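You operate a simulated robot arm through the tools that you are given. There is no shell and no other tool.

The job below is to be done with a simulated two-armed robot. You get a single attempt, and the scene is never put back.

Task
Shut carton ONE and stick on the label that the yellow card names.
Fine: the card lies beside it; lay the label straight in the LABEL HERE frame and press it down.

It is judged by the outcome, as a careful person would: the job done as asked, and still so three seconds after it is handed in. It fails if anything else is knocked over, pushed out of place, dropped, spilled or broken.

Robot
Two 7-joint arms with fingered hands on one trunk that stands fixed in place. Base frame: the origin is at the foot of the trunk, x ahead of it, y to its left, z up. Lengths are in mm, angles in degrees, forces in N, time in s.
The left shoulder is at [70, 157, 1289], the right one opposite. With the tool pointing down near the work surface each hand reaches from about 200 to 880 mm from the base axis, measured 20 degrees to its own side. Payload 5 kg a hand.
The tool frame of a hand sits at the grasp point between the pads (the TCP): z along the fingers, y along the line on which they close. The tips reach 31 mm beyond it. The gripper opens to 156 mm; its body begins 88 mm behind the TCP. The gripper is a hand of 4 fingers: y runs from the thumb to the fingers, the wrist lies at [0, 0, -249] in the tool frame.
Orientation is that of the tool frame in the base frame, as a unit quaternion [w, x, y, z]. With the fingers straight down and closing along the base's y, the tool's x points along the base's -x, its y along +y and its z along -z.

Tools
- The arms move only by the tool apply_moves. It takes "left_deltas", "right_deltas" or both (then of equal length, played together; a hand with none holds still); each is one flat list of numbers, 6 for each row, row after row: the shift along the tool's x, y, z in units of 20 mm (1.0 is 20 mm), then the turn, a rotation vector about the tool's x, y, z in units of 5 degrees (1.0 is 5 degrees). In form: [dx, dy, dz, rx, ry, rz, dx, dy, dz, rx, ry, rz, ...]. A call has 1 to 20 rows; each row shifts and turns the commanded pose from where the row before left it, along the tool's axes as they then stand. A call with a number of a shift or a turn outside -1 to 1 is refused whole. Rows are played at 5 a second. More than 50 mm and 8.6 degrees between two rows, and nothing of the call is played. Where a pose cannot be reached the arm comes as near as it can. A force on the tool above 40 N (or 10 N above the force at the start of the call, whichever is more), or a blocked arm, ends the call early, and 0.2 s more pass. In this call time passes only in rows, and 0.2 s behind the last. It gives the time, the measured TCP pose, the force on the tool (base axes), the opening and the grip force at its end, in the units of the frame above (readings bear some noise), with the torque about the TCP (base axes, N m) and any sound that the robot's microphone picked up, and new pictures: "show" is both (left out), scene, wrist or none (wrist: the cameras of the hands that moved).
- Cameras (640 x 400 px; columns grow to the right, rows downward): "scene" is now at [120.9, 50.1, 1516.6]; the picture's right is [0.59, -0.81, 0.00], its down [-0.48, -0.35, -0.80] and it looks along [0.65, 0.47, -0.60] (base axes); focal length 295 px, centre (320, 200). "left" rides on the left gripper at [-72, 2, -111] in its tool frame; the picture's right is [-0.02, -1.00, 0.00], its down [0.84, -0.02, -0.54] and it looks along [0.54, -0.01, 0.84] (tool axes); focal length 234 px, centre (320, 200). "right" rides on the right gripper at [72, 2, -111] in its tool frame; the picture's right is [-0.02, 1.00, 0.00], its down [-0.84, -0.02, -0.54] and it looks along [-0.54, -0.01, 0.84] (tool axes); focal length 234 px, centre (320, 200). There is no depth. A picture from a camera that has moved, and an enlarged one, comes with that camera's place and axes in the base frame and with its lens.
- move_column(by): slides the trunk up (or, below 0, down) by that many mm; the arms and the scene camera ride with it, the base frame stays. It gives what a move gives, with no picture.
- curl_fingers(finger1, finger2, finger3, thumb_bend, hand): sets how far each is bent, from 0 (flat) to 1 (curled in); at 0.3 the hand is open as for a grip, at 0.7 the pads meet at the TCP. One left out holds its place. A second passes; each finger stops where it meets its share of the squeeze, and holds until it gets a number again. It is the only way to open and close the hand. It gives what a move gives, with no picture; readings hold the bend of each and the force on the fingers (four entries, about 0 where the hand has none), thumb and palm.
- pan_tilt(pan, tilt): turns the head with the scene camera to pan (to the left, within 86 degrees either way) and tilt (down, from -29 to 69), counted from straight ahead of the robot. It gives what a move gives, and a new picture of the scene camera.
- enlarge(camera, box): a new picture of the part [left, top, right, bottom] of that camera's present view, enlarged. The clock stands still meanwhile.
- close_job(): hands the job in; it is judged then, once.

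Nothing tells you positions but the pictures and the camera data. Unless the task says otherwise, let go and move clear before handing in.

The tools are called after "Request:" by a JSON object that holds its "api" and its "payload". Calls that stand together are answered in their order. apply_moves: Moves the arms, as the interface text tells. Its arguments: {"type":"object","properties":{"left_deltas":{"type":"array","items":{"type":"number"}},"right_deltas":{"type":"array","items":{"type":"number"}},"show":{"type":"string","enum":["both","scene","wrist","none"]}},"required":[]} The other tools are called the same way: move_column (by) moves the trunk up or down; curl_fingers (finger1, finger2, finger3, thumb_bend, hand) moves the fingers one by one; pan_tilt (pan, tilt) turns the head that bears the scene camera; enlarge (camera, box) takes an enlarged picture of a part of a camera's view; close_job () hands the job in.

At the start:

```text
t: 0.0
left_position: [356.3, 543.6, 1256.2]
left_orientation: [0.0, 0.0, 1.0, 0.0]
left_contact_force: [0.7, -0.2, -0.4]
left_torque: [0.01, 0.02, 0.0]
left_gripper_width: 155.9
left_finger_force: 0.1
left_shape: jaw
left_bend: [0.3, 0.3, 0.3, 0.3]
left_finger forces: [0.0, 0.0, 0.0, 0.0, 0.0, 0.0]
right_position: [528.8, 73.4, 1242.2]
right_orientation: [0.001, 0.0, 1.0, 0.0]
right_contact_force: [0.0, -0.8, -0.4]
right_torque: [-0.01, 0.01, -0.01]
right_gripper_width: 156.1
right_finger_force: 0.0
right_shape: jaw
right_bend: [0.3, 0.3, 0.3, 0.3]
right_finger forces: [0.1, 0.0, 0.0, 0.0, 0.0, 0.1]
trunk travel left (down, up): [-675.0, 265.0]
head pan, tilt (commanded): [35.9, 36.6]
```

scene: 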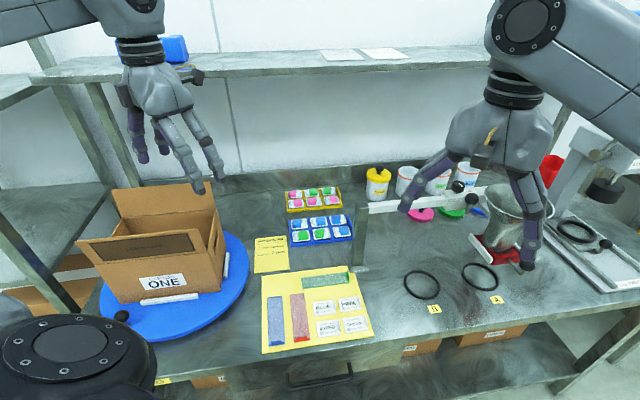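
right: 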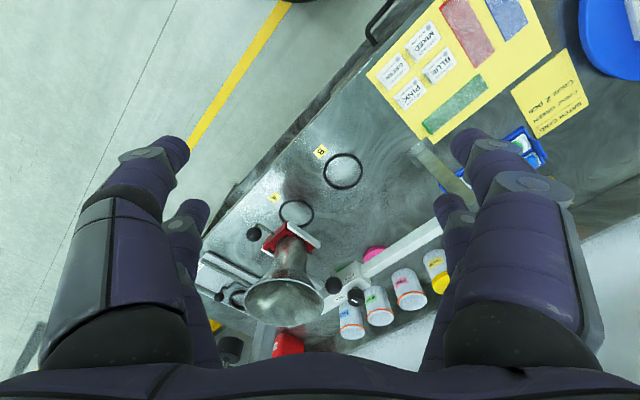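
left: 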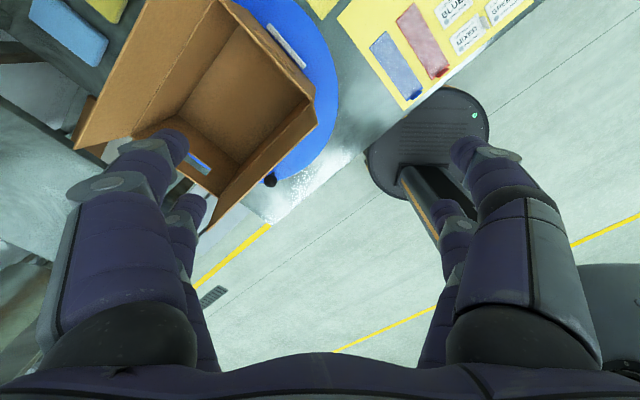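

I see a brown carton ONE on a blue turntable at left, a yellow sheet with labels and coloured strips, and a yellow card beside it. I'll enlarge the important parts first before moving.

Request:
{"api": "enlarge", "payload": {"camera": "scene", "box": [60, 170, 260, 345]}}

Request:
{"api": "enlarge", "payload": {"camera": "scene", "box": [240, 230, 400, 360]}}

Request:
{"api": "enlarge", "payload": {"camera": "right", "box": [360, 0, 600, 170]}}

Request:
{"api": "enlarge", "payload": {"camera": "left", "box": [60, 0, 360, 220]}}

```text
2.29 times, centred on (160, 258) of scene
camera zoom: at [120.9, 50.1, 1516.6], right [0.59, -0.81, 0.0], down [-0.48, -0.35, -0.8], along [0.65, 0.47, -0.6], focal length 675 px, centre (686, 69)
```

zoom: 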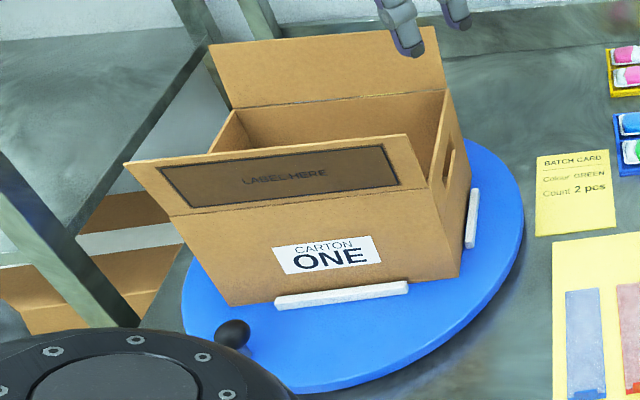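

```text
3.08 times, centred on (320, 295) of scene
camera zoom: at [120.9, 50.1, 1516.6], right [0.59, -0.81, 0.0], down [-0.48, -0.35, -0.8], along [0.65, 0.47, -0.6], focal length 908 px, centre (320, -92)
```

zoom: 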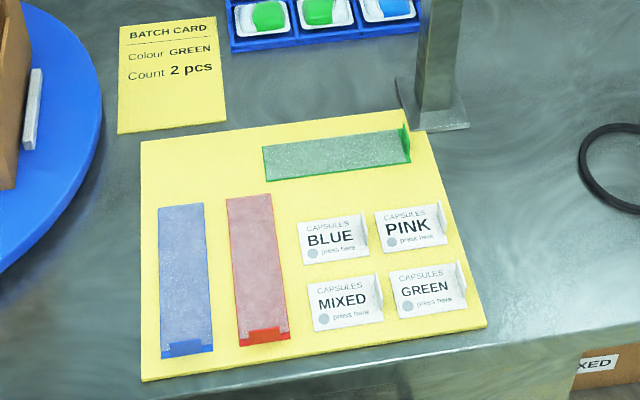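

```text
2.35 times, centred on (480, 85) of right
camera zoom: at [458.2, 75.8, 1352.5], right [0.02, 1.0, 0.0], down [0.84, -0.02, 0.55], along [0.55, -0.01, -0.84], focal length 551 px, centre (-56, 471)
```

zoom: 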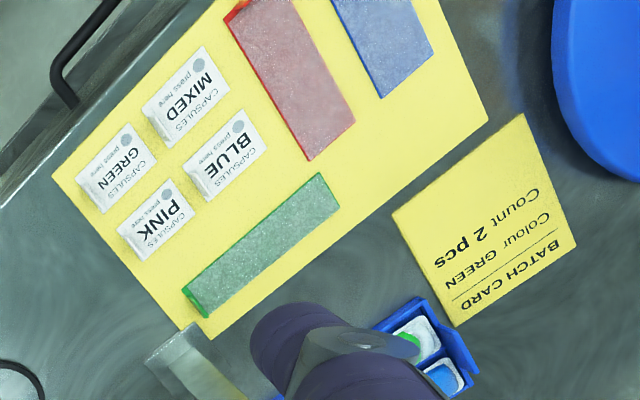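

```text
1.82 times, centred on (210, 110) of left
camera zoom: at [428.1, 544.4, 1367.7], right [0.02, -1.0, 0.0], down [-0.84, -0.02, 0.54], along [-0.54, -0.01, -0.84], focal length 426 px, centre (520, 364)
```

zoom: 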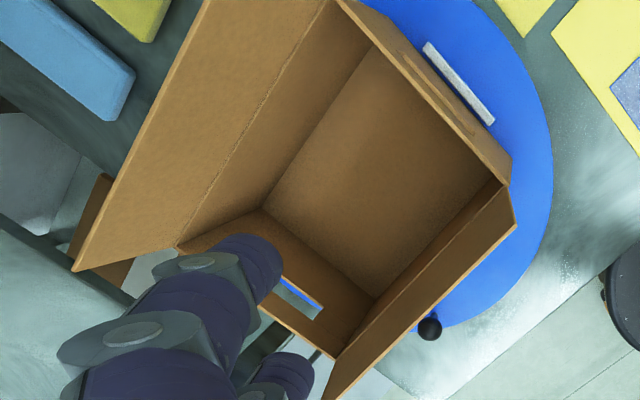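

The table top comes out near z≈822 and the carton rim near z≈992, with the carton's front facing the robot at about 45°. The yellow card says Colour GREEN, so the GREEN label is the one to use. I'll turn the head to get a better view of the carton and the shelf behind it.

Request:
{"api": "pan_tilt", "payload": {"pan": 62, "tilt": 32}}

```text
t: 0.9
left_position: [356.6, 543.4, 1255.7]
left_orientation: [0.0, 0.0, 1.0, 0.001]
left_contact_force: [0.8, -0.3, -0.4]
left_torque: [0.02, 0.0, 0.02]
left_gripper_width: 155.8
left_finger_force: 0.1
left_shape: jaw
left_bend: [0.3, 0.3, 0.3, 0.3]
left_finger forces: [0.1, 0.0, 0.0, 0.1, 0.0, 0.1]
right_position: [530.2, 74.4, 1242.1]
right_orientation: [0.0, 0.0, 1.0, 0.0]
right_contact_force: [-0.7, -1.1, -0.6]
right_torque: [-0.02, 0.01, -0.01]
right_gripper_width: 155.8
right_finger_force: 0.1
right_shape: jaw
right_bend: [0.3, 0.3, 0.3, 0.3]
right_finger forces: [0.1, 0.0, 0.0, 0.1, 0.1, 0.0]
trunk travel left (down, up): [-675.0, 265.0]
head pan, tilt (commanded): [62.0, 32.0]
camera scene: at [92.3, 78.1, 1523.7], right [0.88, -0.47, 0.0], down [-0.25, -0.47, -0.85], along [0.4, 0.75, -0.53], focal length 295 px, centre (320, 200)
```

scene: 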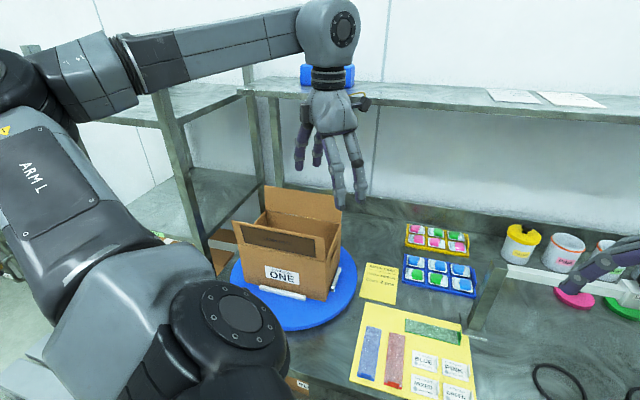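

I can now see the left arm, the carton and the shelves behind it. I'll enlarge the hand, the carton flaps and the shelf edge to judge the clearances.

Request:
{"api": "enlarge", "payload": {"camera": "scene", "box": [220, 60, 420, 220]}}

Request:
{"api": "enlarge", "payload": {"camera": "scene", "box": [200, 170, 380, 340]}}

Request:
{"api": "enlarge", "payload": {"camera": "scene", "box": [340, 290, 500, 400]}}

Request:
{"api": "enlarge", "payload": {"camera": "left", "box": [0, 0, 640, 400]}}

```text
2.50 times, centred on (320, 140) of scene
camera zoom: at [92.3, 78.1, 1523.7], right [0.88, -0.47, 0.0], down [-0.25, -0.47, -0.85], along [0.4, 0.75, -0.53], focal length 738 px, centre (320, 350)
```

zoom: 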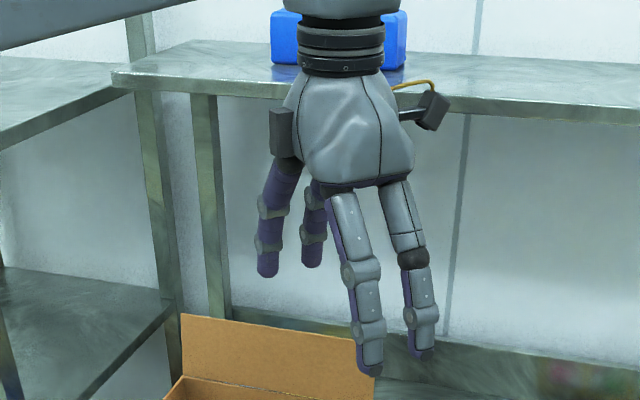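

```text
2.35 times, centred on (290, 255) of scene
camera zoom: at [92.3, 78.1, 1523.7], right [0.88, -0.47, 0.0], down [-0.25, -0.47, -0.85], along [0.4, 0.75, -0.53], focal length 695 px, centre (391, 71)
```

zoom: 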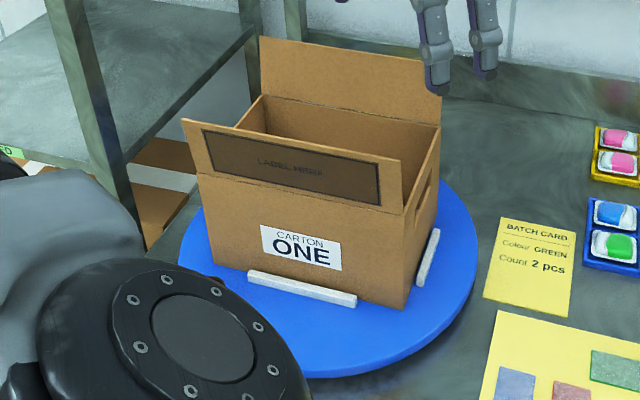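

```text
3.64 times, centred on (420, 345) of scene
camera zoom: at [92.3, 78.1, 1523.7], right [0.88, -0.47, 0.0], down [-0.25, -0.47, -0.85], along [0.4, 0.75, -0.53], focal length 1074 px, centre (-44, -327)
```

zoom: 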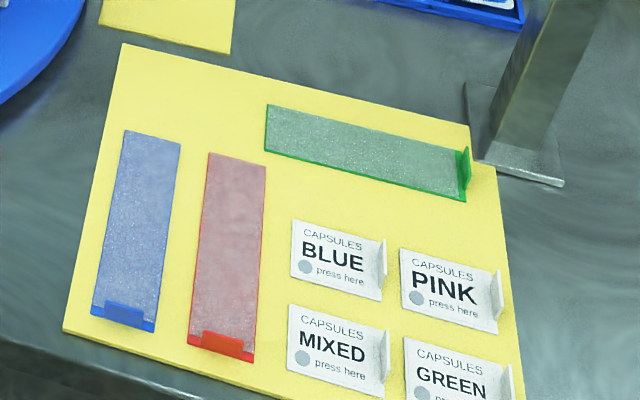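

```text
1.00 times, centred on (320, 200) of left (not enlarged: the box is as wide or as high as the picture)
camera zoom: at [428.1, 544.3, 1367.7], right [0.02, -1.0, 0.0], down [-0.84, -0.02, 0.54], along [-0.54, -0.01, -0.84], focal length 234 px, centre (320, 200)
```

zoom: 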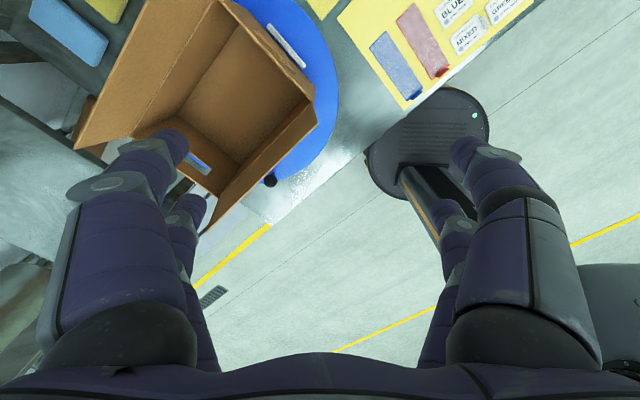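

The left hand has two opposed pairs of fingers, and each label carries a tab about 40 mm long standing at its right end. I'll raise the trunk for a moment to get parallax on the shelf edge and the flaps.

Request:
{"api": "enlarge", "payload": {"camera": "scene", "box": [240, 80, 500, 240]}}

Request:
{"api": "move_column", "payload": {"by": 200}}

Request:
{"api": "enlarge", "payload": {"camera": "scene", "box": [0, 0, 640, 400]}}

Request:
{"api": "enlarge", "payload": {"camera": "scene", "box": [200, 220, 400, 390]}}

Request:
{"api": "enlarge", "payload": {"camera": "scene", "box": [240, 80, 500, 240]}}

```text
2.46 times, centred on (370, 160) of scene
camera zoom: at [92.3, 78.1, 1523.7], right [0.88, -0.47, 0.0], down [-0.25, -0.47, -0.85], along [0.4, 0.75, -0.53], focal length 727 px, centre (197, 298)
```

zoom: 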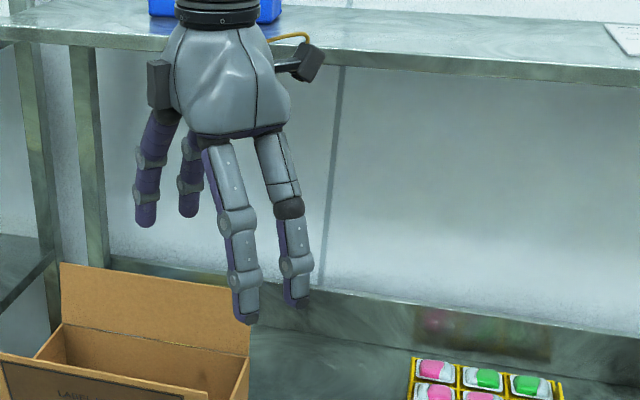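

```text
t: 3.1
left_position: [355.6, 543.5, 1455.2]
left_orientation: [0.001, 0.0, 1.0, 0.0]
left_contact_force: [-0.3, -0.4, 1.1]
left_torque: [0.01, -0.02, 0.01]
left_gripper_width: 155.9
left_finger_force: 0.0
left_shape: jaw
left_bend: [0.3, 0.3, 0.3, 0.3]
left_finger forces: [0.0, 0.0, 0.0, 0.0, 0.1, 0.0]
right_position: [529.8, 73.8, 1441.2]
right_orientation: [0.001, 0.001, 1.0, 0.001]
right_contact_force: [0.4, 0.3, 0.1]
right_torque: [0.01, 0.04, -0.03]
right_gripper_width: 155.9
right_finger_force: 0.0
right_shape: jaw
right_bend: [0.3, 0.3, 0.3, 0.3]
right_finger forces: [0.0, 0.0, 0.1, 0.1, 0.0, 0.1]
trunk travel left (down, up): [-875.0, 65.0]
head pan, tilt (commanded): [62.0, 32.0]
```

```text
1.00 times, centred on (320, 200) of scene (not enlarged: the box is as wide or as high as the picture)
camera zoom: at [92.4, 78.3, 1723.7], right [0.88, -0.47, 0.0], down [-0.25, -0.47, -0.85], along [0.4, 0.75, -0.53], focal length 295 px, centre (320, 200)
```

zoom: 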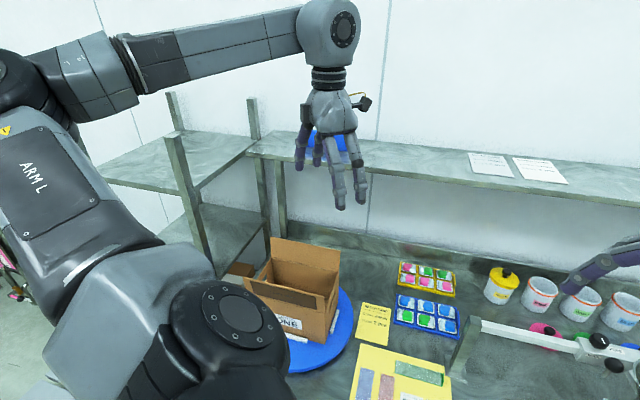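

```text
2.35 times, centred on (300, 305) of scene
camera zoom: at [92.4, 78.3, 1723.7], right [0.88, -0.47, 0.0], down [-0.25, -0.47, -0.85], along [0.4, 0.75, -0.53], focal length 695 px, centre (367, -47)
```

zoom: 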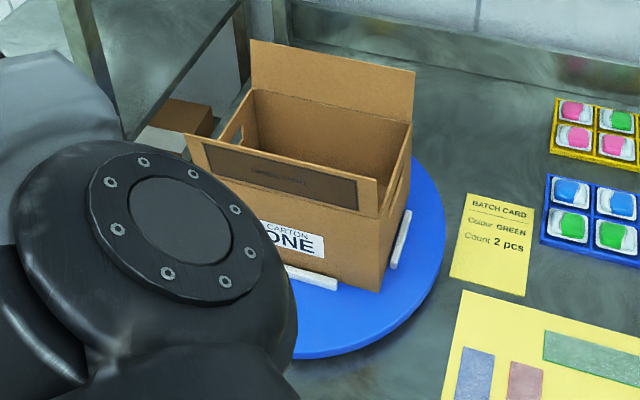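

```text
2.46 times, centred on (370, 160) of scene
camera zoom: at [92.4, 78.3, 1723.7], right [0.88, -0.47, 0.0], down [-0.25, -0.47, -0.85], along [0.4, 0.75, -0.53], focal length 727 px, centre (197, 298)
```

zoom: 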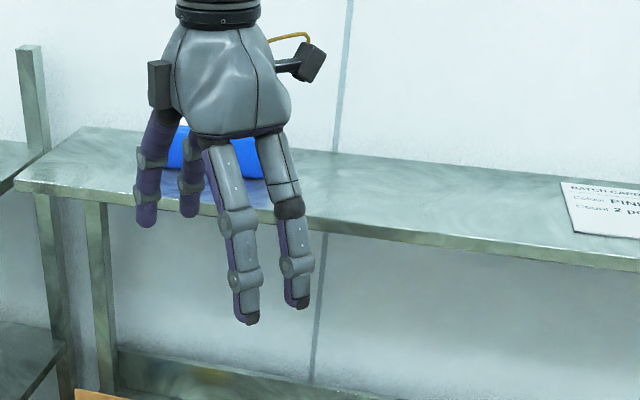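

The shelf's front edge sits at roughly 893 mm along the carton's depth direction and z≈1320–1345, so I'll tilt the hand away from it when I reach behind the rear flap. Next I'll lower the trunk again and close the left fingers to see what shape they make.

Request:
{"api": "move_column", "payload": {"by": -200}}

Request:
{"api": "curl_fingers", "payload": {"hand": "left", "finger1": 0.7, "finger2": 0.7, "finger3": 0.7, "thumb_bend": 0.7}}

Request:
{"api": "enlarge", "payload": {"camera": "left", "box": [0, 0, 640, 400]}}

Request:
{"api": "enlarge", "payload": {"camera": "scene", "box": [220, 60, 420, 220]}}

```text
t: 5.2
left_position: [356.3, 545.1, 1257.4]
left_orientation: [0.0, 0.0, 1.0, 0.0]
left_contact_force: [-1.2, 0.1, 0.0]
left_torque: [0.0, 0.01, 0.01]
left_gripper_width: 156.0
left_finger_force: 0.1
left_shape: jaw
left_bend: [0.3, 0.3, 0.3, 0.3]
left_finger forces: [0.1, 0.0, 0.0, 0.0, 0.1, 0.0]
right_position: [528.5, 74.4, 1241.3]
right_orientation: [0.001, 0.0, 1.0, 0.0]
right_contact_force: [0.5, 0.1, -0.5]
right_torque: [-0.03, 0.06, -0.03]
right_gripper_width: 155.9
right_finger_force: 0.1
right_shape: jaw
right_bend: [0.3, 0.3, 0.3, 0.3]
right_finger forces: [0.1, 0.0, 0.0, 0.0, 0.1, 0.0]
trunk travel left (down, up): [-675.0, 265.0]
head pan, tilt (commanded): [62.0, 32.0]
```

```text
t: 6.2
left_position: [356.2, 543.6, 1256.2]
left_orientation: [0.001, 0.0, 1.0, 0.001]
left_contact_force: [0.3, 0.1, 0.5]
left_torque: [0.02, 0.0, 0.01]
left_gripper_width: 4.7
left_finger_force: 0.0
left_shape: fingers
left_bend: [0.7, 0.7, 0.7, 0.7]
left_finger forces: [0.0, 0.0, 0.0, 0.0, 0.0, 0.0]
right_position: [529.7, 74.8, 1242.0]
right_orientation: [0.001, 0.0, 1.0, 0.0]
right_contact_force: [0.6, 0.6, 0.1]
right_torque: [-0.01, 0.02, 0.0]
right_gripper_width: 156.1
right_finger_force: 0.1
right_shape: jaw
right_bend: [0.3, 0.3, 0.3, 0.3]
right_finger forces: [0.1, 0.1, 0.0, 0.1, 0.1, 0.1]
trunk travel left (down, up): [-675.0, 265.0]
head pan, tilt (commanded): [62.0, 32.0]
```

```text
1.00 times, centred on (320, 200) of left (not enlarged: the box is as wide or as high as the picture)
camera zoom: at [428.2, 544.4, 1367.7], right [0.02, -1.0, 0.0], down [-0.84, -0.02, 0.54], along [-0.54, -0.01, -0.84], focal length 234 px, centre (320, 200)
```

zoom: 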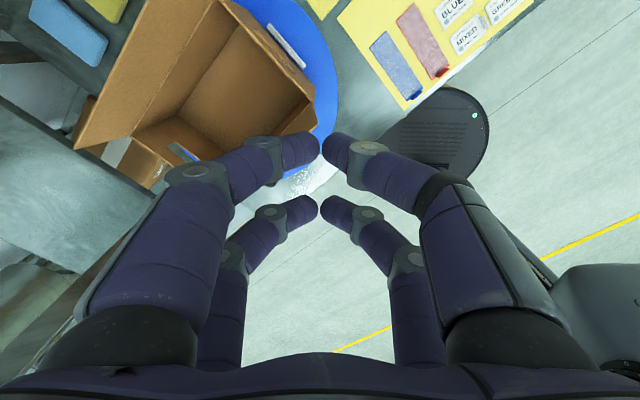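

```text
2.50 times, centred on (320, 140) of scene
camera zoom: at [92.3, 78.2, 1523.7], right [0.88, -0.47, 0.0], down [-0.25, -0.47, -0.85], along [0.4, 0.75, -0.53], focal length 738 px, centre (320, 350)
```

zoom: 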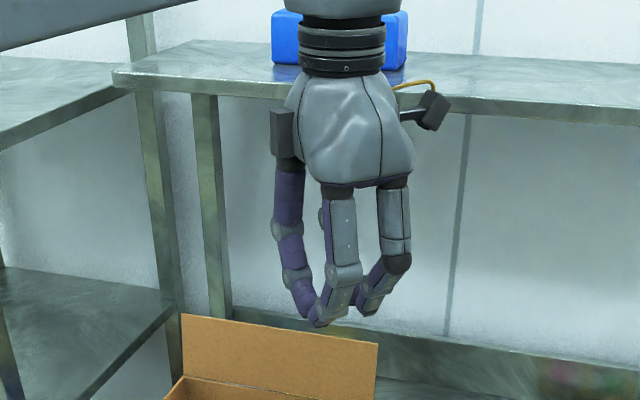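

The fingertips pinch together about 25–30 mm beyond the TCP, so the closed hand makes a good pusher. I'll turn the left hand to line up with the carton and tilt it so the wrist stays clear of the shelf.

Request:
{"api": "apply_moves", "payload": {"left_deltas": [0, 0, 0, 0, 0, 0.92, 0, 0, 0, 0, 0, 0.92, 0, 0, 0, 0, 0, 0.92, 0, 0, 0, 0, 0, 0.92, 0, 0, 0, 0, 0, 0.92, 0, 0, 0, 0, 0, 0.92, 0, 0, 0, 0, 0, 0.92, 0, 0, 0, 0, 0, 0.92, 0, 0, 0, 0, 0, 0.92, 0, 0, 0, 0, 0, 0.92, 0, 0, 0, -1, 0, 0, 0, 0, 0, -1, 0, 0, 0, 0, 0, -1, 0, 0, 0, 0, 0, -1, 0, 0], "show": "both"}}

```text
t: 9.2
left_position: [354.3, 542.0, 1257.4]
left_orientation: [0.069, 0.386, 0.906, 0.162]
left_contact_force: [-0.3, 0.0, -0.2]
left_torque: [0.01, 0.0, 0.01]
left_gripper_width: 4.7
left_finger_force: 0.1
left_shape: fingers
left_bend: [0.7, 0.7, 0.7, 0.7]
left_finger forces: [0.0, 0.0, 0.0, 0.0, 0.0, 0.0]
right_position: [527.7, 73.7, 1242.3]
right_orientation: [0.001, 0.0, 1.0, -0.001]
right_contact_force: [0.0, -0.2, 0.5]
right_torque: [-0.02, 0.01, 0.05]
right_gripper_width: 156.0
right_finger_force: 0.0
right_shape: jaw
right_bend: [0.3, 0.3, 0.3, 0.3]
right_finger forces: [0.0, 0.0, 0.0, 0.0, 0.0, 0.0]
trunk travel left (down, up): [-675.0, 265.0]
head pan, tilt (commanded): [62.0, 32.0]
camera scene: at [91.0, 77.1, 1523.9], right [0.88, -0.47, 0.0], down [-0.25, -0.47, -0.85], along [0.4, 0.75, -0.53], focal length 295 px, centre (320, 200)
camera left: at [379.5, 464.0, 1362.1], right [-0.66, -0.67, -0.34], down [-0.73, 0.46, 0.5], along [-0.18, 0.58, -0.79], focal length 234 px, centre (320, 200)
```

scene: 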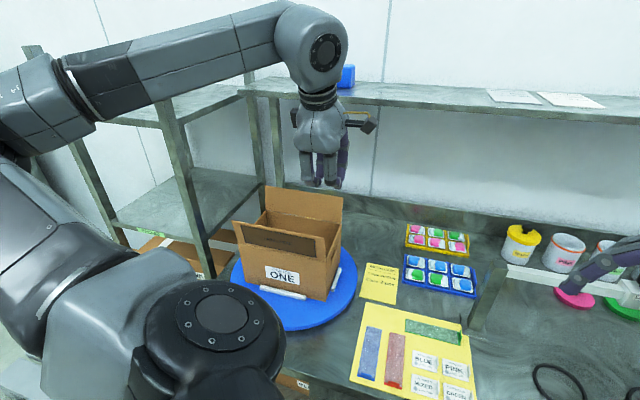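
left: 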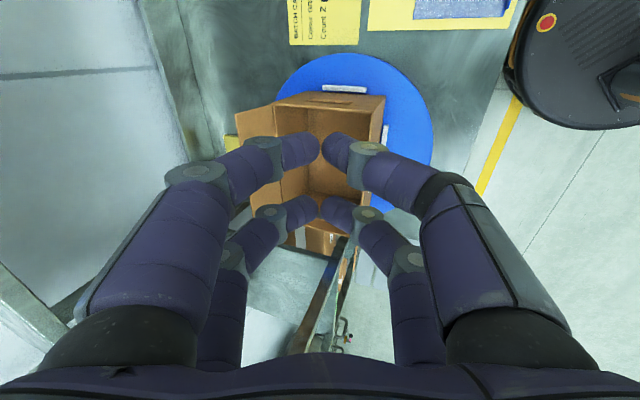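

The hand is now lined up with the carton. I'll carry it over the rear flap, keeping the fingertips above z≈1120, to a point behind the flap.

Request:
{"api": "apply_moves", "payload": {"left_deltas": [0.668, 0.866, 0.86, 0, 0, 0, 0.668, 0.866, 0.86, 0, 0, 0, 0.668, 0.866, 0.86, 0, 0, 0, 0.668, 0.866, 0.86, 0, 0, 0, 0.668, 0.866, 0.86, 0, 0, 0, 0.668, 0.866, 0.86, 0, 0, 0, 0.668, 0.866, 0.86, 0, 0, 0, 0.668, 0.866, 0.86, 0, 0, 0, 0.668, 0.866, 0.86, 0, 0, 0, 0.668, 0.866, 0.86, 0, 0, 0], "show": "both"}}

Request:
{"api": "enlarge", "payload": {"camera": "scene", "box": [200, 120, 400, 280]}}

```text
t: 11.4
left_position: [420.1, 794.2, 1153.5]
left_orientation: [0.068, 0.384, 0.907, 0.159]
left_contact_force: [0.4, -0.7, 0.8]
left_torque: [-0.05, 0.0, -0.01]
left_gripper_width: 4.9
left_finger_force: 0.0
left_shape: fingers
left_bend: [0.7, 0.7, 0.7, 0.7]
left_finger forces: [0.0, 0.0, 0.1, 0.1, 0.0, 0.1]
right_position: [530.6, 75.3, 1241.8]
right_orientation: [0.0, 0.0, 1.0, -0.001]
right_contact_force: [0.5, -0.2, 1.0]
right_torque: [-0.02, 0.03, 0.0]
right_gripper_width: 156.1
right_finger_force: 0.1
right_shape: jaw
right_bend: [0.3, 0.3, 0.3, 0.3]
right_finger forces: [0.0, 0.1, 0.0, 0.0, 0.1, 0.0]
trunk travel left (down, up): [-675.0, 265.0]
head pan, tilt (commanded): [62.0, 32.0]
camera scene: at [92.7, 79.6, 1523.6], right [0.88, -0.47, 0.0], down [-0.25, -0.47, -0.85], along [0.4, 0.75, -0.53], focal length 295 px, centre (320, 200)
camera left: at [444.3, 716.0, 1258.0], right [-0.66, -0.67, -0.34], down [-0.73, 0.46, 0.5], along [-0.18, 0.58, -0.79], focal length 234 px, centre (320, 200)
```

scene: 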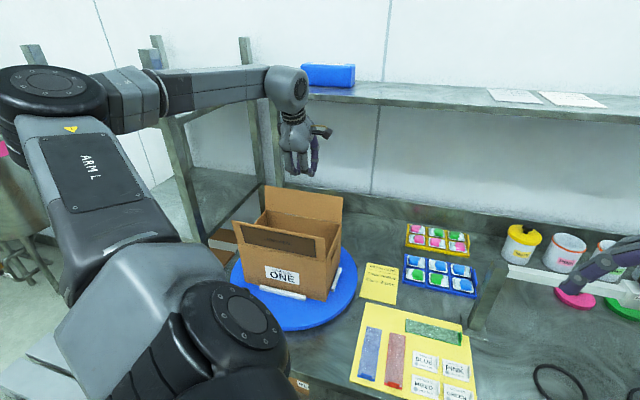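
left: 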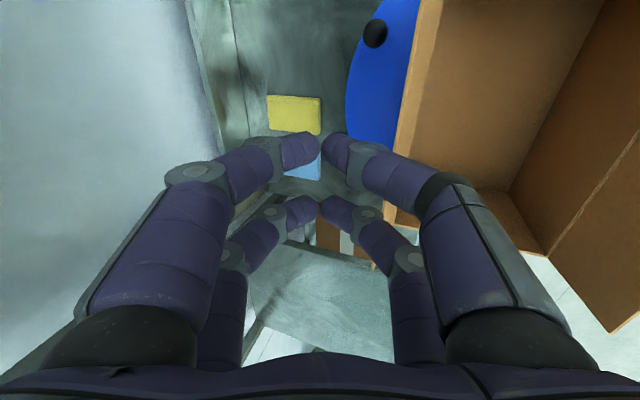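

```text
2.50 times, centred on (300, 200) of scene
camera zoom: at [92.7, 79.6, 1523.6], right [0.88, -0.47, 0.0], down [-0.25, -0.47, -0.85], along [0.4, 0.75, -0.53], focal length 738 px, centre (370, 200)
```

zoom: 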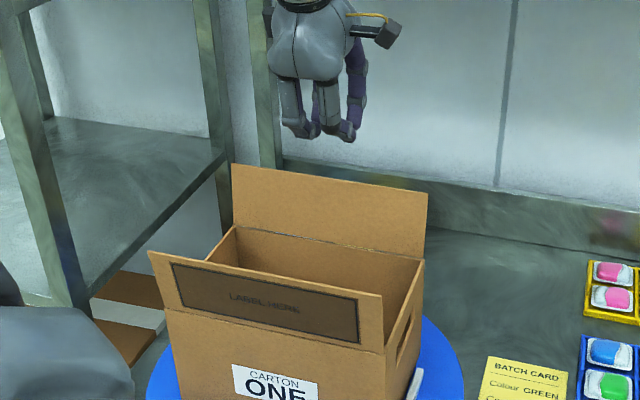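

The hand is behind the rear flap, which stands roughly upright with its top near z≈1081–1089. I'll lower the closed hand partway behind it and check before pushing the flap in.

Request:
{"api": "apply_moves", "payload": {"left_deltas": [0, -0.084, 0.741, 0, 0, 0, 0, -0.084, 0.741, 0, 0, 0, 0, -0.084, 0.741, 0, 0, 0, 0, -0.084, 0.741, 0, 0, 0], "show": "both"}}

Request:
{"api": "enlarge", "payload": {"camera": "scene", "box": [200, 120, 400, 280]}}

```text
t: 12.4
left_position: [432.3, 804.4, 1094.3]
left_orientation: [0.068, 0.384, 0.907, 0.16]
left_contact_force: [-0.5, 0.8, 0.2]
left_torque: [0.02, 0.04, 0.01]
left_gripper_width: 4.3
left_finger_force: 0.0
left_shape: fingers
left_bend: [0.7, 0.7, 0.7, 0.7]
left_finger forces: [0.0, 0.0, 0.1, 0.1, 0.0, 0.0]
right_position: [528.9, 74.2, 1241.7]
right_orientation: [0.0, 0.0, 1.0, 0.0]
right_contact_force: [-0.1, 0.9, -1.1]
right_torque: [-0.01, -0.01, 0.03]
right_gripper_width: 155.7
right_finger_force: 0.1
right_shape: jaw
right_bend: [0.3, 0.3, 0.3, 0.3]
right_finger forces: [0.0, 0.1, 0.1, 0.0, 0.0, 0.0]
trunk travel left (down, up): [-675.0, 265.0]
head pan, tilt (commanded): [62.0, 32.0]
camera scene: at [92.8, 78.9, 1523.7], right [0.88, -0.47, 0.0], down [-0.25, -0.47, -0.85], along [0.4, 0.75, -0.53], focal length 295 px, centre (320, 200)
camera left: at [456.3, 726.1, 1200.5], right [-0.66, -0.67, -0.34], down [-0.73, 0.46, 0.51], along [-0.18, 0.58, -0.79], focal length 234 px, centre (320, 200)
```

scene: 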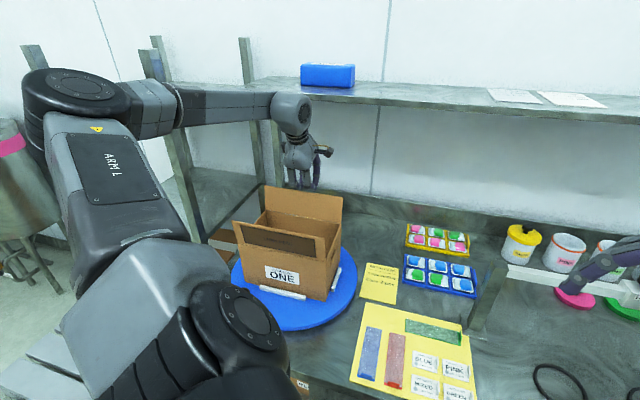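
left: 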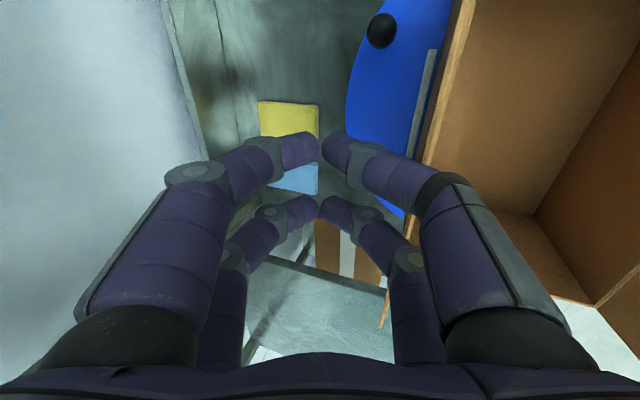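

```text
2.50 times, centred on (300, 200) of scene
camera zoom: at [92.8, 78.9, 1523.7], right [0.88, -0.47, 0.0], down [-0.25, -0.47, -0.85], along [0.4, 0.75, -0.53], focal length 738 px, centre (370, 200)
```

zoom: 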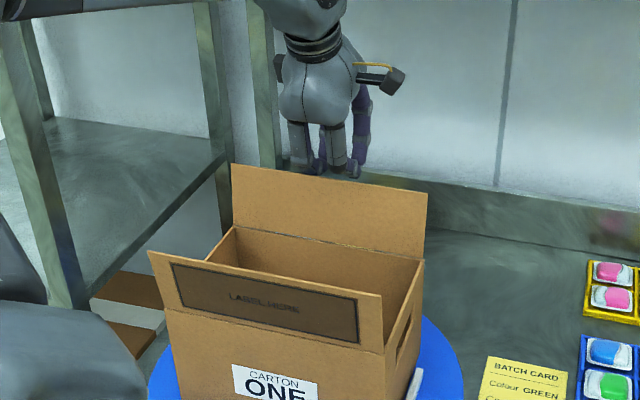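

The hand is just behind the flap's top edge with no contact yet. I'll push toward the robot in small steps to swing the flap inward.

Request:
{"api": "apply_moves", "payload": {"left_deltas": [0, -0.71, -0.098, 0, 0, 0, 0, -0.71, -0.098, 0, 0, 0, 0, -0.71, -0.098, 0, 0, 0], "show": "scene"}}

Request:
{"api": "enlarge", "payload": {"camera": "scene", "box": [200, 120, 400, 280]}}

```text
t: 13.2
left_position: [401.2, 773.6, 1089.2]
left_orientation: [0.068, 0.385, 0.907, 0.159]
left_contact_force: [-1.0, 0.8, -0.9]
left_torque: [0.01, -0.01, -0.01]
left_gripper_width: 4.6
left_finger_force: 0.1
left_shape: fingers
left_bend: [0.7, 0.7, 0.7, 0.7]
left_finger forces: [0.0, 0.0, 0.1, 0.0, 0.1, 0.0]
right_position: [529.3, 73.2, 1242.5]
right_orientation: [0.0, -0.001, 1.0, 0.0]
right_contact_force: [-1.1, -0.1, 0.7]
right_torque: [0.04, -0.01, 0.03]
right_gripper_width: 155.9
right_finger_force: 0.1
right_shape: jaw
right_bend: [0.3, 0.3, 0.3, 0.3]
right_finger forces: [0.0, 0.0, 0.0, 0.1, 0.0, 0.1]
trunk travel left (down, up): [-675.0, 265.0]
head pan, tilt (commanded): [62.0, 32.0]
camera scene: at [91.6, 77.8, 1523.8], right [0.88, -0.47, 0.0], down [-0.25, -0.47, -0.85], along [0.4, 0.75, -0.53], focal length 295 px, centre (320, 200)
```

scene: 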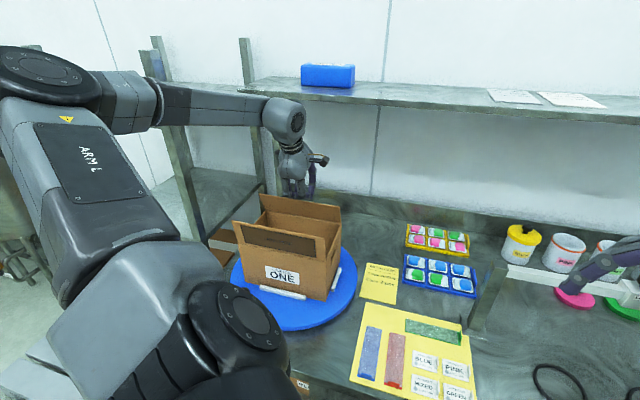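

```text
2.50 times, centred on (300, 200) of scene
camera zoom: at [91.6, 77.8, 1523.8], right [0.88, -0.47, 0.0], down [-0.25, -0.47, -0.85], along [0.4, 0.75, -0.53], focal length 738 px, centre (370, 200)
```

zoom: 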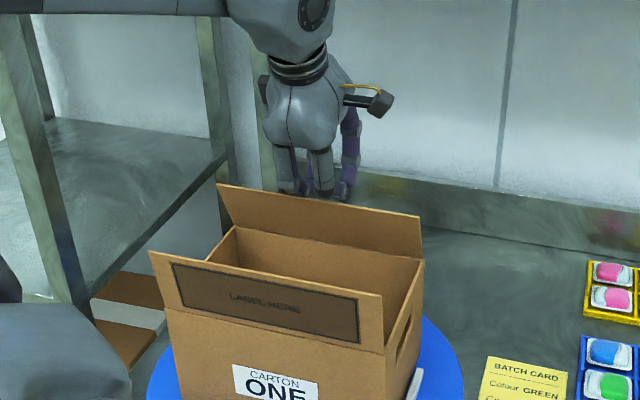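

The flap is swinging inward with very little force. I'll continue along the arc.

Request:
{"api": "apply_moves", "payload": {"left_deltas": [0, -0.688, -0.011, 0, 0, 0, 0, -0.688, -0.011, 0, 0, 0, 0, -0.796, 0.242, 0, 0, 0, 0, -0.796, 0.242, 0, 0, 0, 0, -0.796, 0.242, 0, 0, 0], "show": "both"}}

Request:
{"api": "enlarge", "payload": {"camera": "scene", "box": [200, 120, 400, 280]}}

```text
t: 14.4
left_position: [353.8, 728.1, 1050.2]
left_orientation: [0.067, 0.385, 0.906, 0.16]
left_contact_force: [0.0, 0.5, 1.2]
left_torque: [0.01, 0.0, -0.01]
left_gripper_width: 4.3
left_finger_force: 0.0
left_shape: fingers
left_bend: [0.7, 0.7, 0.7, 0.7]
left_finger forces: [0.0, 0.1, 0.1, 0.0, 0.0, 0.0]
right_position: [530.1, 73.1, 1242.8]
right_orientation: [0.0, 0.0, 1.0, 0.0]
right_contact_force: [-0.1, 0.0, 0.2]
right_torque: [0.03, -0.01, 0.01]
right_gripper_width: 156.1
right_finger_force: 0.0
right_shape: jaw
right_bend: [0.3, 0.3, 0.3, 0.3]
right_finger forces: [0.0, 0.0, 0.1, 0.1, 0.0, 0.0]
trunk travel left (down, up): [-675.0, 265.0]
head pan, tilt (commanded): [62.0, 32.0]
camera scene: at [91.8, 77.7, 1523.8], right [0.88, -0.47, 0.0], down [-0.25, -0.47, -0.85], along [0.4, 0.75, -0.53], focal length 295 px, centre (320, 200)
camera left: at [378.6, 649.0, 1155.1], right [-0.66, -0.67, -0.34], down [-0.73, 0.46, 0.5], along [-0.18, 0.58, -0.79], focal length 234 px, centre (320, 200)
```

scene: 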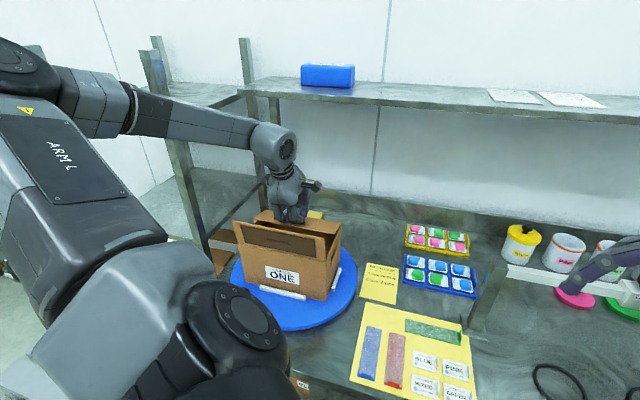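
left: 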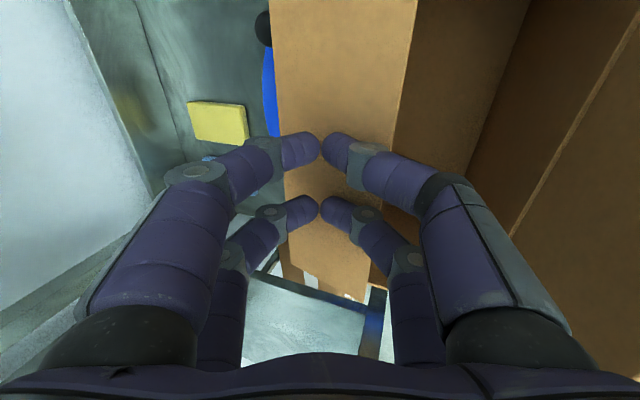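

```text
2.50 times, centred on (300, 200) of scene
camera zoom: at [91.8, 77.7, 1523.8], right [0.88, -0.47, 0.0], down [-0.25, -0.47, -0.85], along [0.4, 0.75, -0.53], focal length 738 px, centre (370, 200)
```

zoom: 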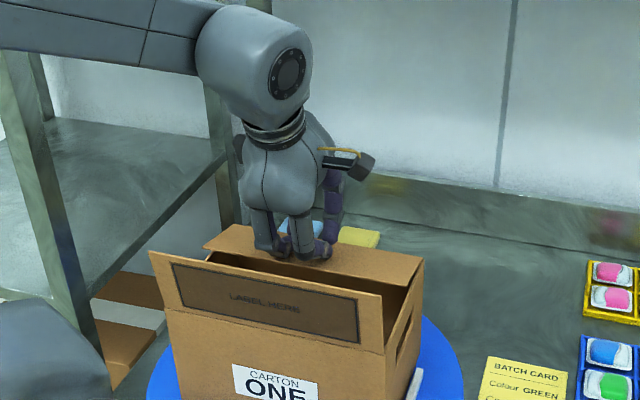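

The rear flap is nearly down. I'll press it the rest of the way gently.

Request:
{"api": "apply_moves", "payload": {"left_deltas": [0, -0.359, 0.402, 0, 0, 0, 0, -0.359, 0.402, 0, 0, 0], "show": "both"}}

Request:
{"api": "enlarge", "payload": {"camera": "scene", "box": [220, 180, 360, 290]}}

```text
t: 15.0
left_position: [347.9, 721.4, 1033.4]
left_orientation: [0.068, 0.384, 0.906, 0.162]
left_contact_force: [-1.3, 0.4, 15.7]
left_torque: [0.0, -0.12, -0.03]
left_gripper_width: 1.3
left_finger_force: 8.8
left_shape: fingers
left_bend: [0.69, 0.69, 0.71, 0.72]
left_finger forces: [0.1, 0.0, 5.9, 0.1, 13.1, 0.0]
right_position: [528.1, 71.4, 1242.5]
right_orientation: [0.001, 0.001, 1.0, 0.001]
right_contact_force: [-0.5, -0.1, -0.7]
right_torque: [0.01, 0.0, 0.02]
right_gripper_width: 155.8
right_finger_force: 0.0
right_shape: jaw
right_bend: [0.3, 0.3, 0.3, 0.3]
right_finger forces: [0.1, 0.0, 0.1, 0.0, 0.0, 0.1]
trunk travel left (down, up): [-675.0, 265.0]
head pan, tilt (commanded): [62.0, 32.0]
camera scene: at [91.1, 75.4, 1524.3], right [0.88, -0.47, 0.0], down [-0.25, -0.47, -0.85], along [0.4, 0.75, -0.53], focal length 295 px, centre (320, 200)
camera left: at [372.1, 643.6, 1137.6], right [-0.66, -0.67, -0.35], down [-0.73, 0.46, 0.5], along [-0.18, 0.59, -0.79], focal length 234 px, centre (320, 200)
```

scene: 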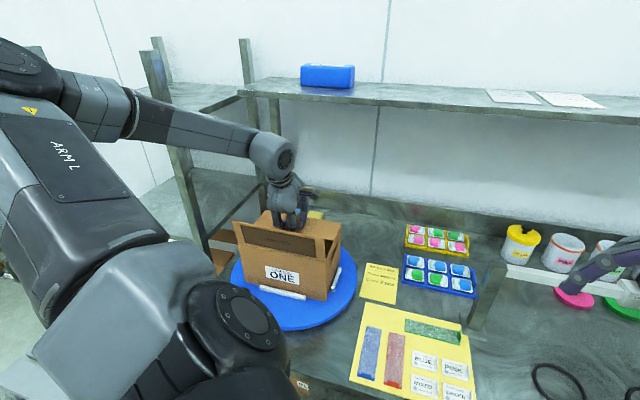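
left: 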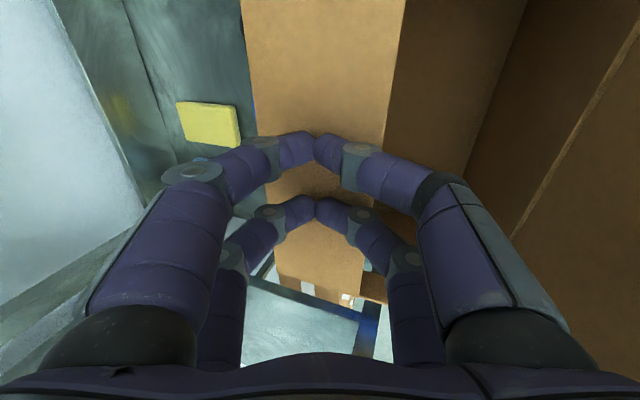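

```text
3.64 times, centred on (290, 235) of scene
camera zoom: at [91.1, 75.4, 1524.3], right [0.88, -0.47, 0.0], down [-0.25, -0.47, -0.85], along [0.4, 0.75, -0.53], focal length 1074 px, centre (429, 73)
```

zoom: 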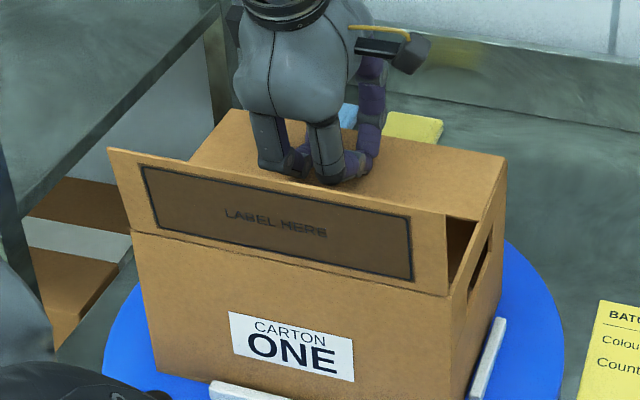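

The rear flap is on the rim, with about 16 N of reaction and its surface near z≈1001. I'll lift slowly to see whether it stays shut.

Request:
{"api": "apply_moves", "payload": {"left_deltas": [0, 0.342, -0.94, 0, 0, 0, 0, 0.342, -0.94, 0, 0, 0, 0, 0.342, -0.94, 0, 0, 0], "show": "both"}}

Request:
{"api": "enlarge", "payload": {"camera": "scene", "box": [220, 180, 360, 290]}}

```text
t: 15.8
left_position: [347.3, 722.5, 1088.6]
left_orientation: [0.068, 0.385, 0.906, 0.16]
left_contact_force: [0.3, 0.6, -0.6]
left_torque: [-0.01, -0.02, -0.01]
left_gripper_width: 4.4
left_finger_force: 0.0
left_shape: fingers
left_bend: [0.7, 0.7, 0.7, 0.7]
left_finger forces: [0.0, 0.1, 0.1, 0.1, 0.0, 0.0]
right_position: [528.5, 73.9, 1241.8]
right_orientation: [0.0, -0.001, 1.0, 0.0]
right_contact_force: [-1.3, -0.3, 0.8]
right_torque: [0.01, 0.0, 0.03]
right_gripper_width: 155.9
right_finger_force: 0.1
right_shape: jaw
right_bend: [0.3, 0.3, 0.3, 0.3]
right_finger forces: [0.0, 0.0, 0.0, 0.0, 0.1, 0.0]
trunk travel left (down, up): [-675.0, 265.0]
head pan, tilt (commanded): [62.0, 32.0]
camera scene: at [92.2, 78.4, 1523.7], right [0.88, -0.47, 0.0], down [-0.25, -0.47, -0.85], along [0.4, 0.75, -0.53], focal length 295 px, centre (320, 200)
camera left: at [371.4, 645.1, 1193.6], right [-0.66, -0.67, -0.34], down [-0.73, 0.46, 0.51], along [-0.18, 0.58, -0.79], focal length 234 px, centre (320, 200)
```

scene: 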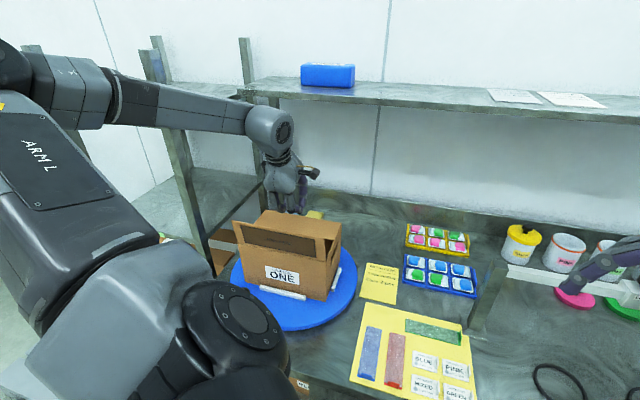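
left: 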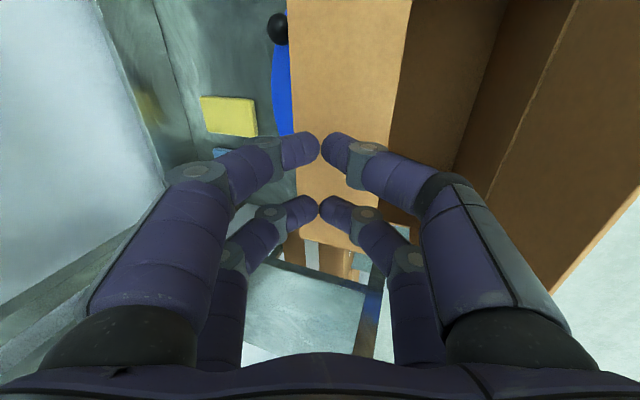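

```text
3.64 times, centred on (290, 235) of scene
camera zoom: at [92.2, 78.4, 1523.7], right [0.88, -0.47, 0.0], down [-0.25, -0.47, -0.85], along [0.4, 0.75, -0.53], focal length 1074 px, centre (429, 73)
```

zoom: 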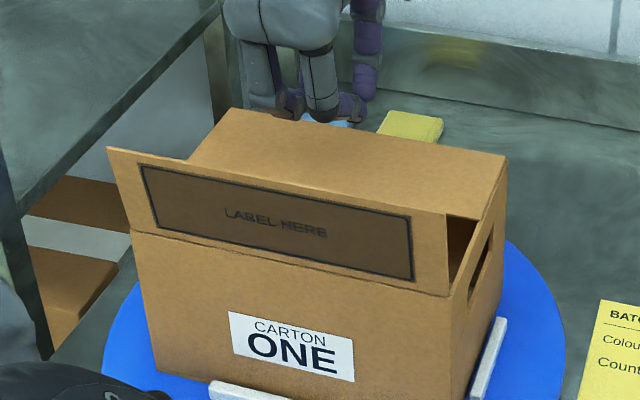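

The rear flap stays shut on its own, and its corners show the carton sits at 45° with its centre line at e≈−258. Next I'll lift, level the hand and bring it round to the robot side of the front flap.

Request:
{"api": "apply_moves", "payload": {"left_deltas": [0, 0.3135, -0.862, 0, 0, 0, 0, 0.3135, -0.862, 0, 0, 0, 0, 0.3135, -0.862, 0, 0, 0, 0, 0, 0, 1, 0, 0, 0, 0, 0, 1, 0, 0, 0, 0, 0, 1, 0, 0, 0, 0, 0, 1, 0, 0, 0, 0, 0, 0, 0, -0.2, -0.032, -0.914, 0, 0, 0, 0, -0.032, -0.914, 0, 0, 0, 0, -0.032, -0.914, 0, 0, 0, 0, -0.032, -0.914, 0, 0, 0, 0, -0.032, -0.914, 0, 0, 0, 0, -0.032, -0.914, 0, 0, 0, 0, -0.032, -0.914, 0, 0, 0, 0, -0.032, -0.914, 0, 0, 0, 0, -0.032, -0.914, 0, 0, 0, 0, -0.032, -0.914, 0, 0, 0, 0, -0.032, -0.914, 0, 0, 0, 0], "show": "both"}}

Request:
{"api": "enlarge", "payload": {"camera": "scene", "box": [200, 120, 400, 300]}}

```text
t: 19.8
left_position: [210.1, 574.5, 1144.0]
left_orientation: [0.001, 0.382, 0.924, 0.0]
left_contact_force: [-0.3, 0.1, -0.4]
left_torque: [0.0, 0.01, -0.01]
left_gripper_width: 4.3
left_finger_force: 0.1
left_shape: fingers
left_bend: [0.7, 0.7, 0.7, 0.7]
left_finger forces: [0.1, 0.0, 0.1, 0.0, 0.1, 0.0]
right_position: [529.3, 74.6, 1242.0]
right_orientation: [0.001, 0.0, 1.0, 0.0]
right_contact_force: [-0.9, 0.0, -0.4]
right_torque: [0.0, -0.01, 0.02]
right_gripper_width: 156.1
right_finger_force: 0.0
right_shape: jaw
right_bend: [0.3, 0.3, 0.3, 0.3]
right_finger forces: [0.0, 0.0, 0.0, 0.0, 0.0, 0.1]
trunk travel left (down, up): [-675.0, 265.0]
head pan, tilt (commanded): [62.0, 32.0]
camera scene: at [91.5, 78.2, 1523.8], right [0.88, -0.47, 0.0], down [-0.25, -0.47, -0.85], along [0.4, 0.75, -0.53], focal length 295 px, centre (320, 200)
camera left: at [262.4, 523.5, 1254.4], right [-0.69, -0.72, 0.0], down [-0.61, 0.58, 0.54], along [-0.39, 0.38, -0.84], focal length 234 px, centre (320, 200)
```

scene: 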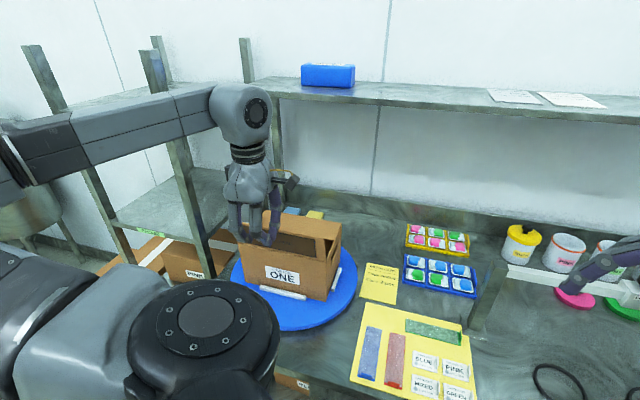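
left: 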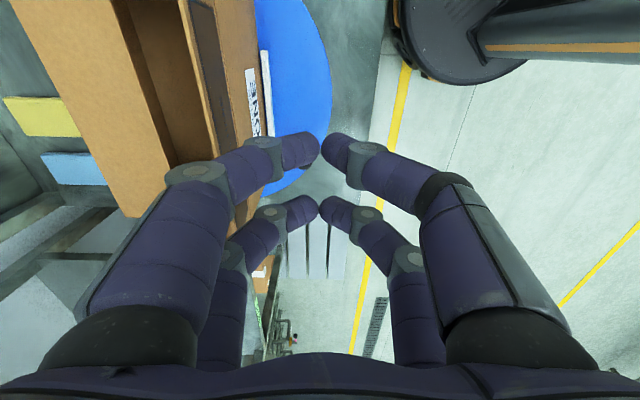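

```text
2.22 times, centred on (300, 210) of scene
camera zoom: at [91.5, 78.2, 1523.8], right [0.88, -0.47, 0.0], down [-0.25, -0.47, -0.85], along [0.4, 0.75, -0.53], focal length 656 px, centre (364, 178)
```

zoom: 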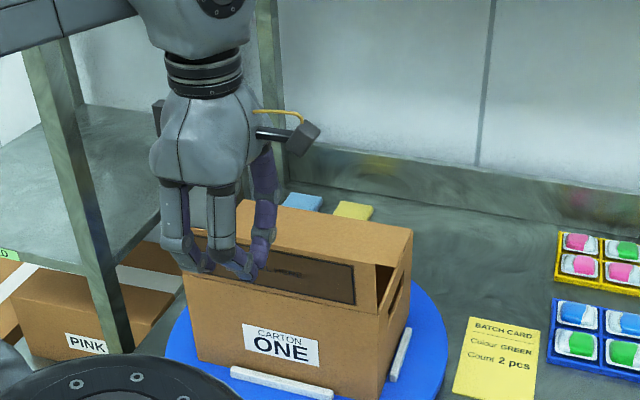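

The hand is in front of the front flap and on the centre line. I'll descend and push the flap inward in stages.

Request:
{"api": "apply_moves", "payload": {"left_deltas": [0, 0, 0.975, 0, 0, 0, 0, 0, 0.975, 0, 0, 0, 0, 0, 0.975, 0, 0, 0, 0, 0, 0.975, 0, 0, 0, 0, 0.9, 0, 0, 0, 0, 0, 0.9, 0, 0, 0, 0, 0, 0.9, 0, 0, 0, 0], "show": "both"}}

Request:
{"api": "enlarge", "payload": {"camera": "scene", "box": [200, 120, 400, 300]}}

```text
t: 21.4
left_position: [250.8, 613.4, 1063.8]
left_orientation: [-0.001, 0.383, 0.924, 0.0]
left_contact_force: [-1.1, 0.2, -0.6]
left_torque: [-0.04, 0.02, 0.03]
left_gripper_width: 4.5
left_finger_force: 0.1
left_shape: fingers
left_bend: [0.7, 0.7, 0.7, 0.7]
left_finger forces: [0.0, 0.0, 0.1, 0.0, 0.0, 0.1]
right_position: [529.8, 75.6, 1240.9]
right_orientation: [0.0, 0.0, 1.0, 0.0]
right_contact_force: [-0.6, 0.2, 0.5]
right_torque: [0.0, 0.03, 0.03]
right_gripper_width: 155.9
right_finger_force: 0.0
right_shape: jaw
right_bend: [0.3, 0.3, 0.3, 0.3]
right_finger forces: [0.1, 0.1, 0.0, 0.0, 0.0, 0.1]
trunk travel left (down, up): [-675.0, 265.0]
head pan, tilt (commanded): [62.0, 32.0]
camera scene: at [93.0, 78.7, 1523.6], right [0.88, -0.47, 0.0], down [-0.25, -0.47, -0.85], along [0.4, 0.75, -0.53], focal length 295 px, centre (320, 200)
camera left: at [303.0, 562.4, 1174.8], right [-0.69, -0.72, 0.0], down [-0.61, 0.58, 0.55], along [-0.39, 0.38, -0.84], focal length 234 px, centre (320, 200)
```

scene: 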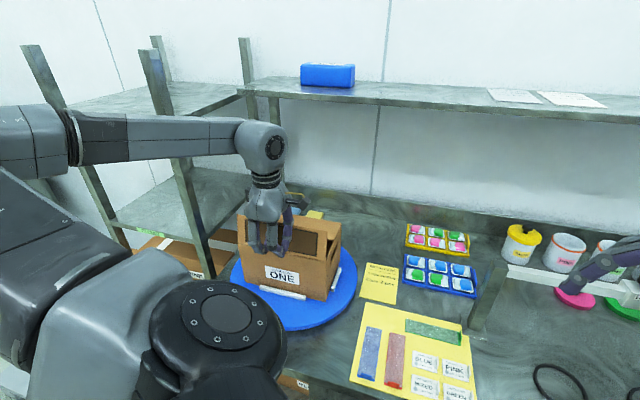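
left: 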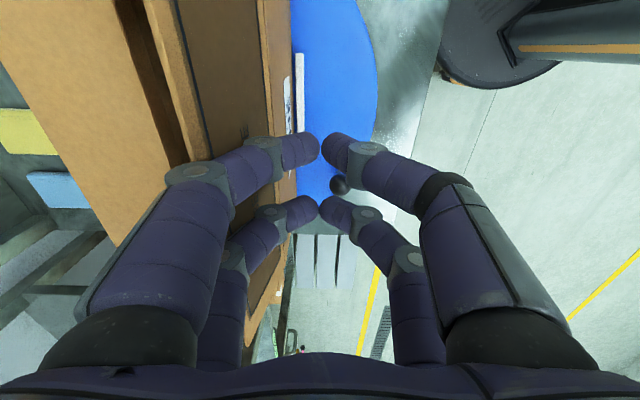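

```text
2.22 times, centred on (300, 210) of scene
camera zoom: at [93.0, 78.7, 1523.6], right [0.88, -0.47, 0.0], down [-0.25, -0.47, -0.85], along [0.4, 0.75, -0.53], focal length 656 px, centre (364, 178)
```

zoom: 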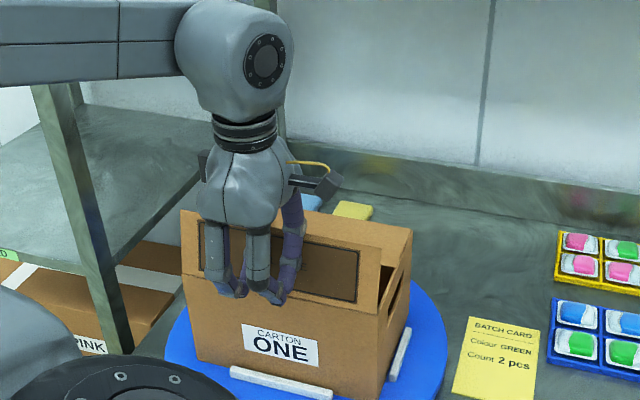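

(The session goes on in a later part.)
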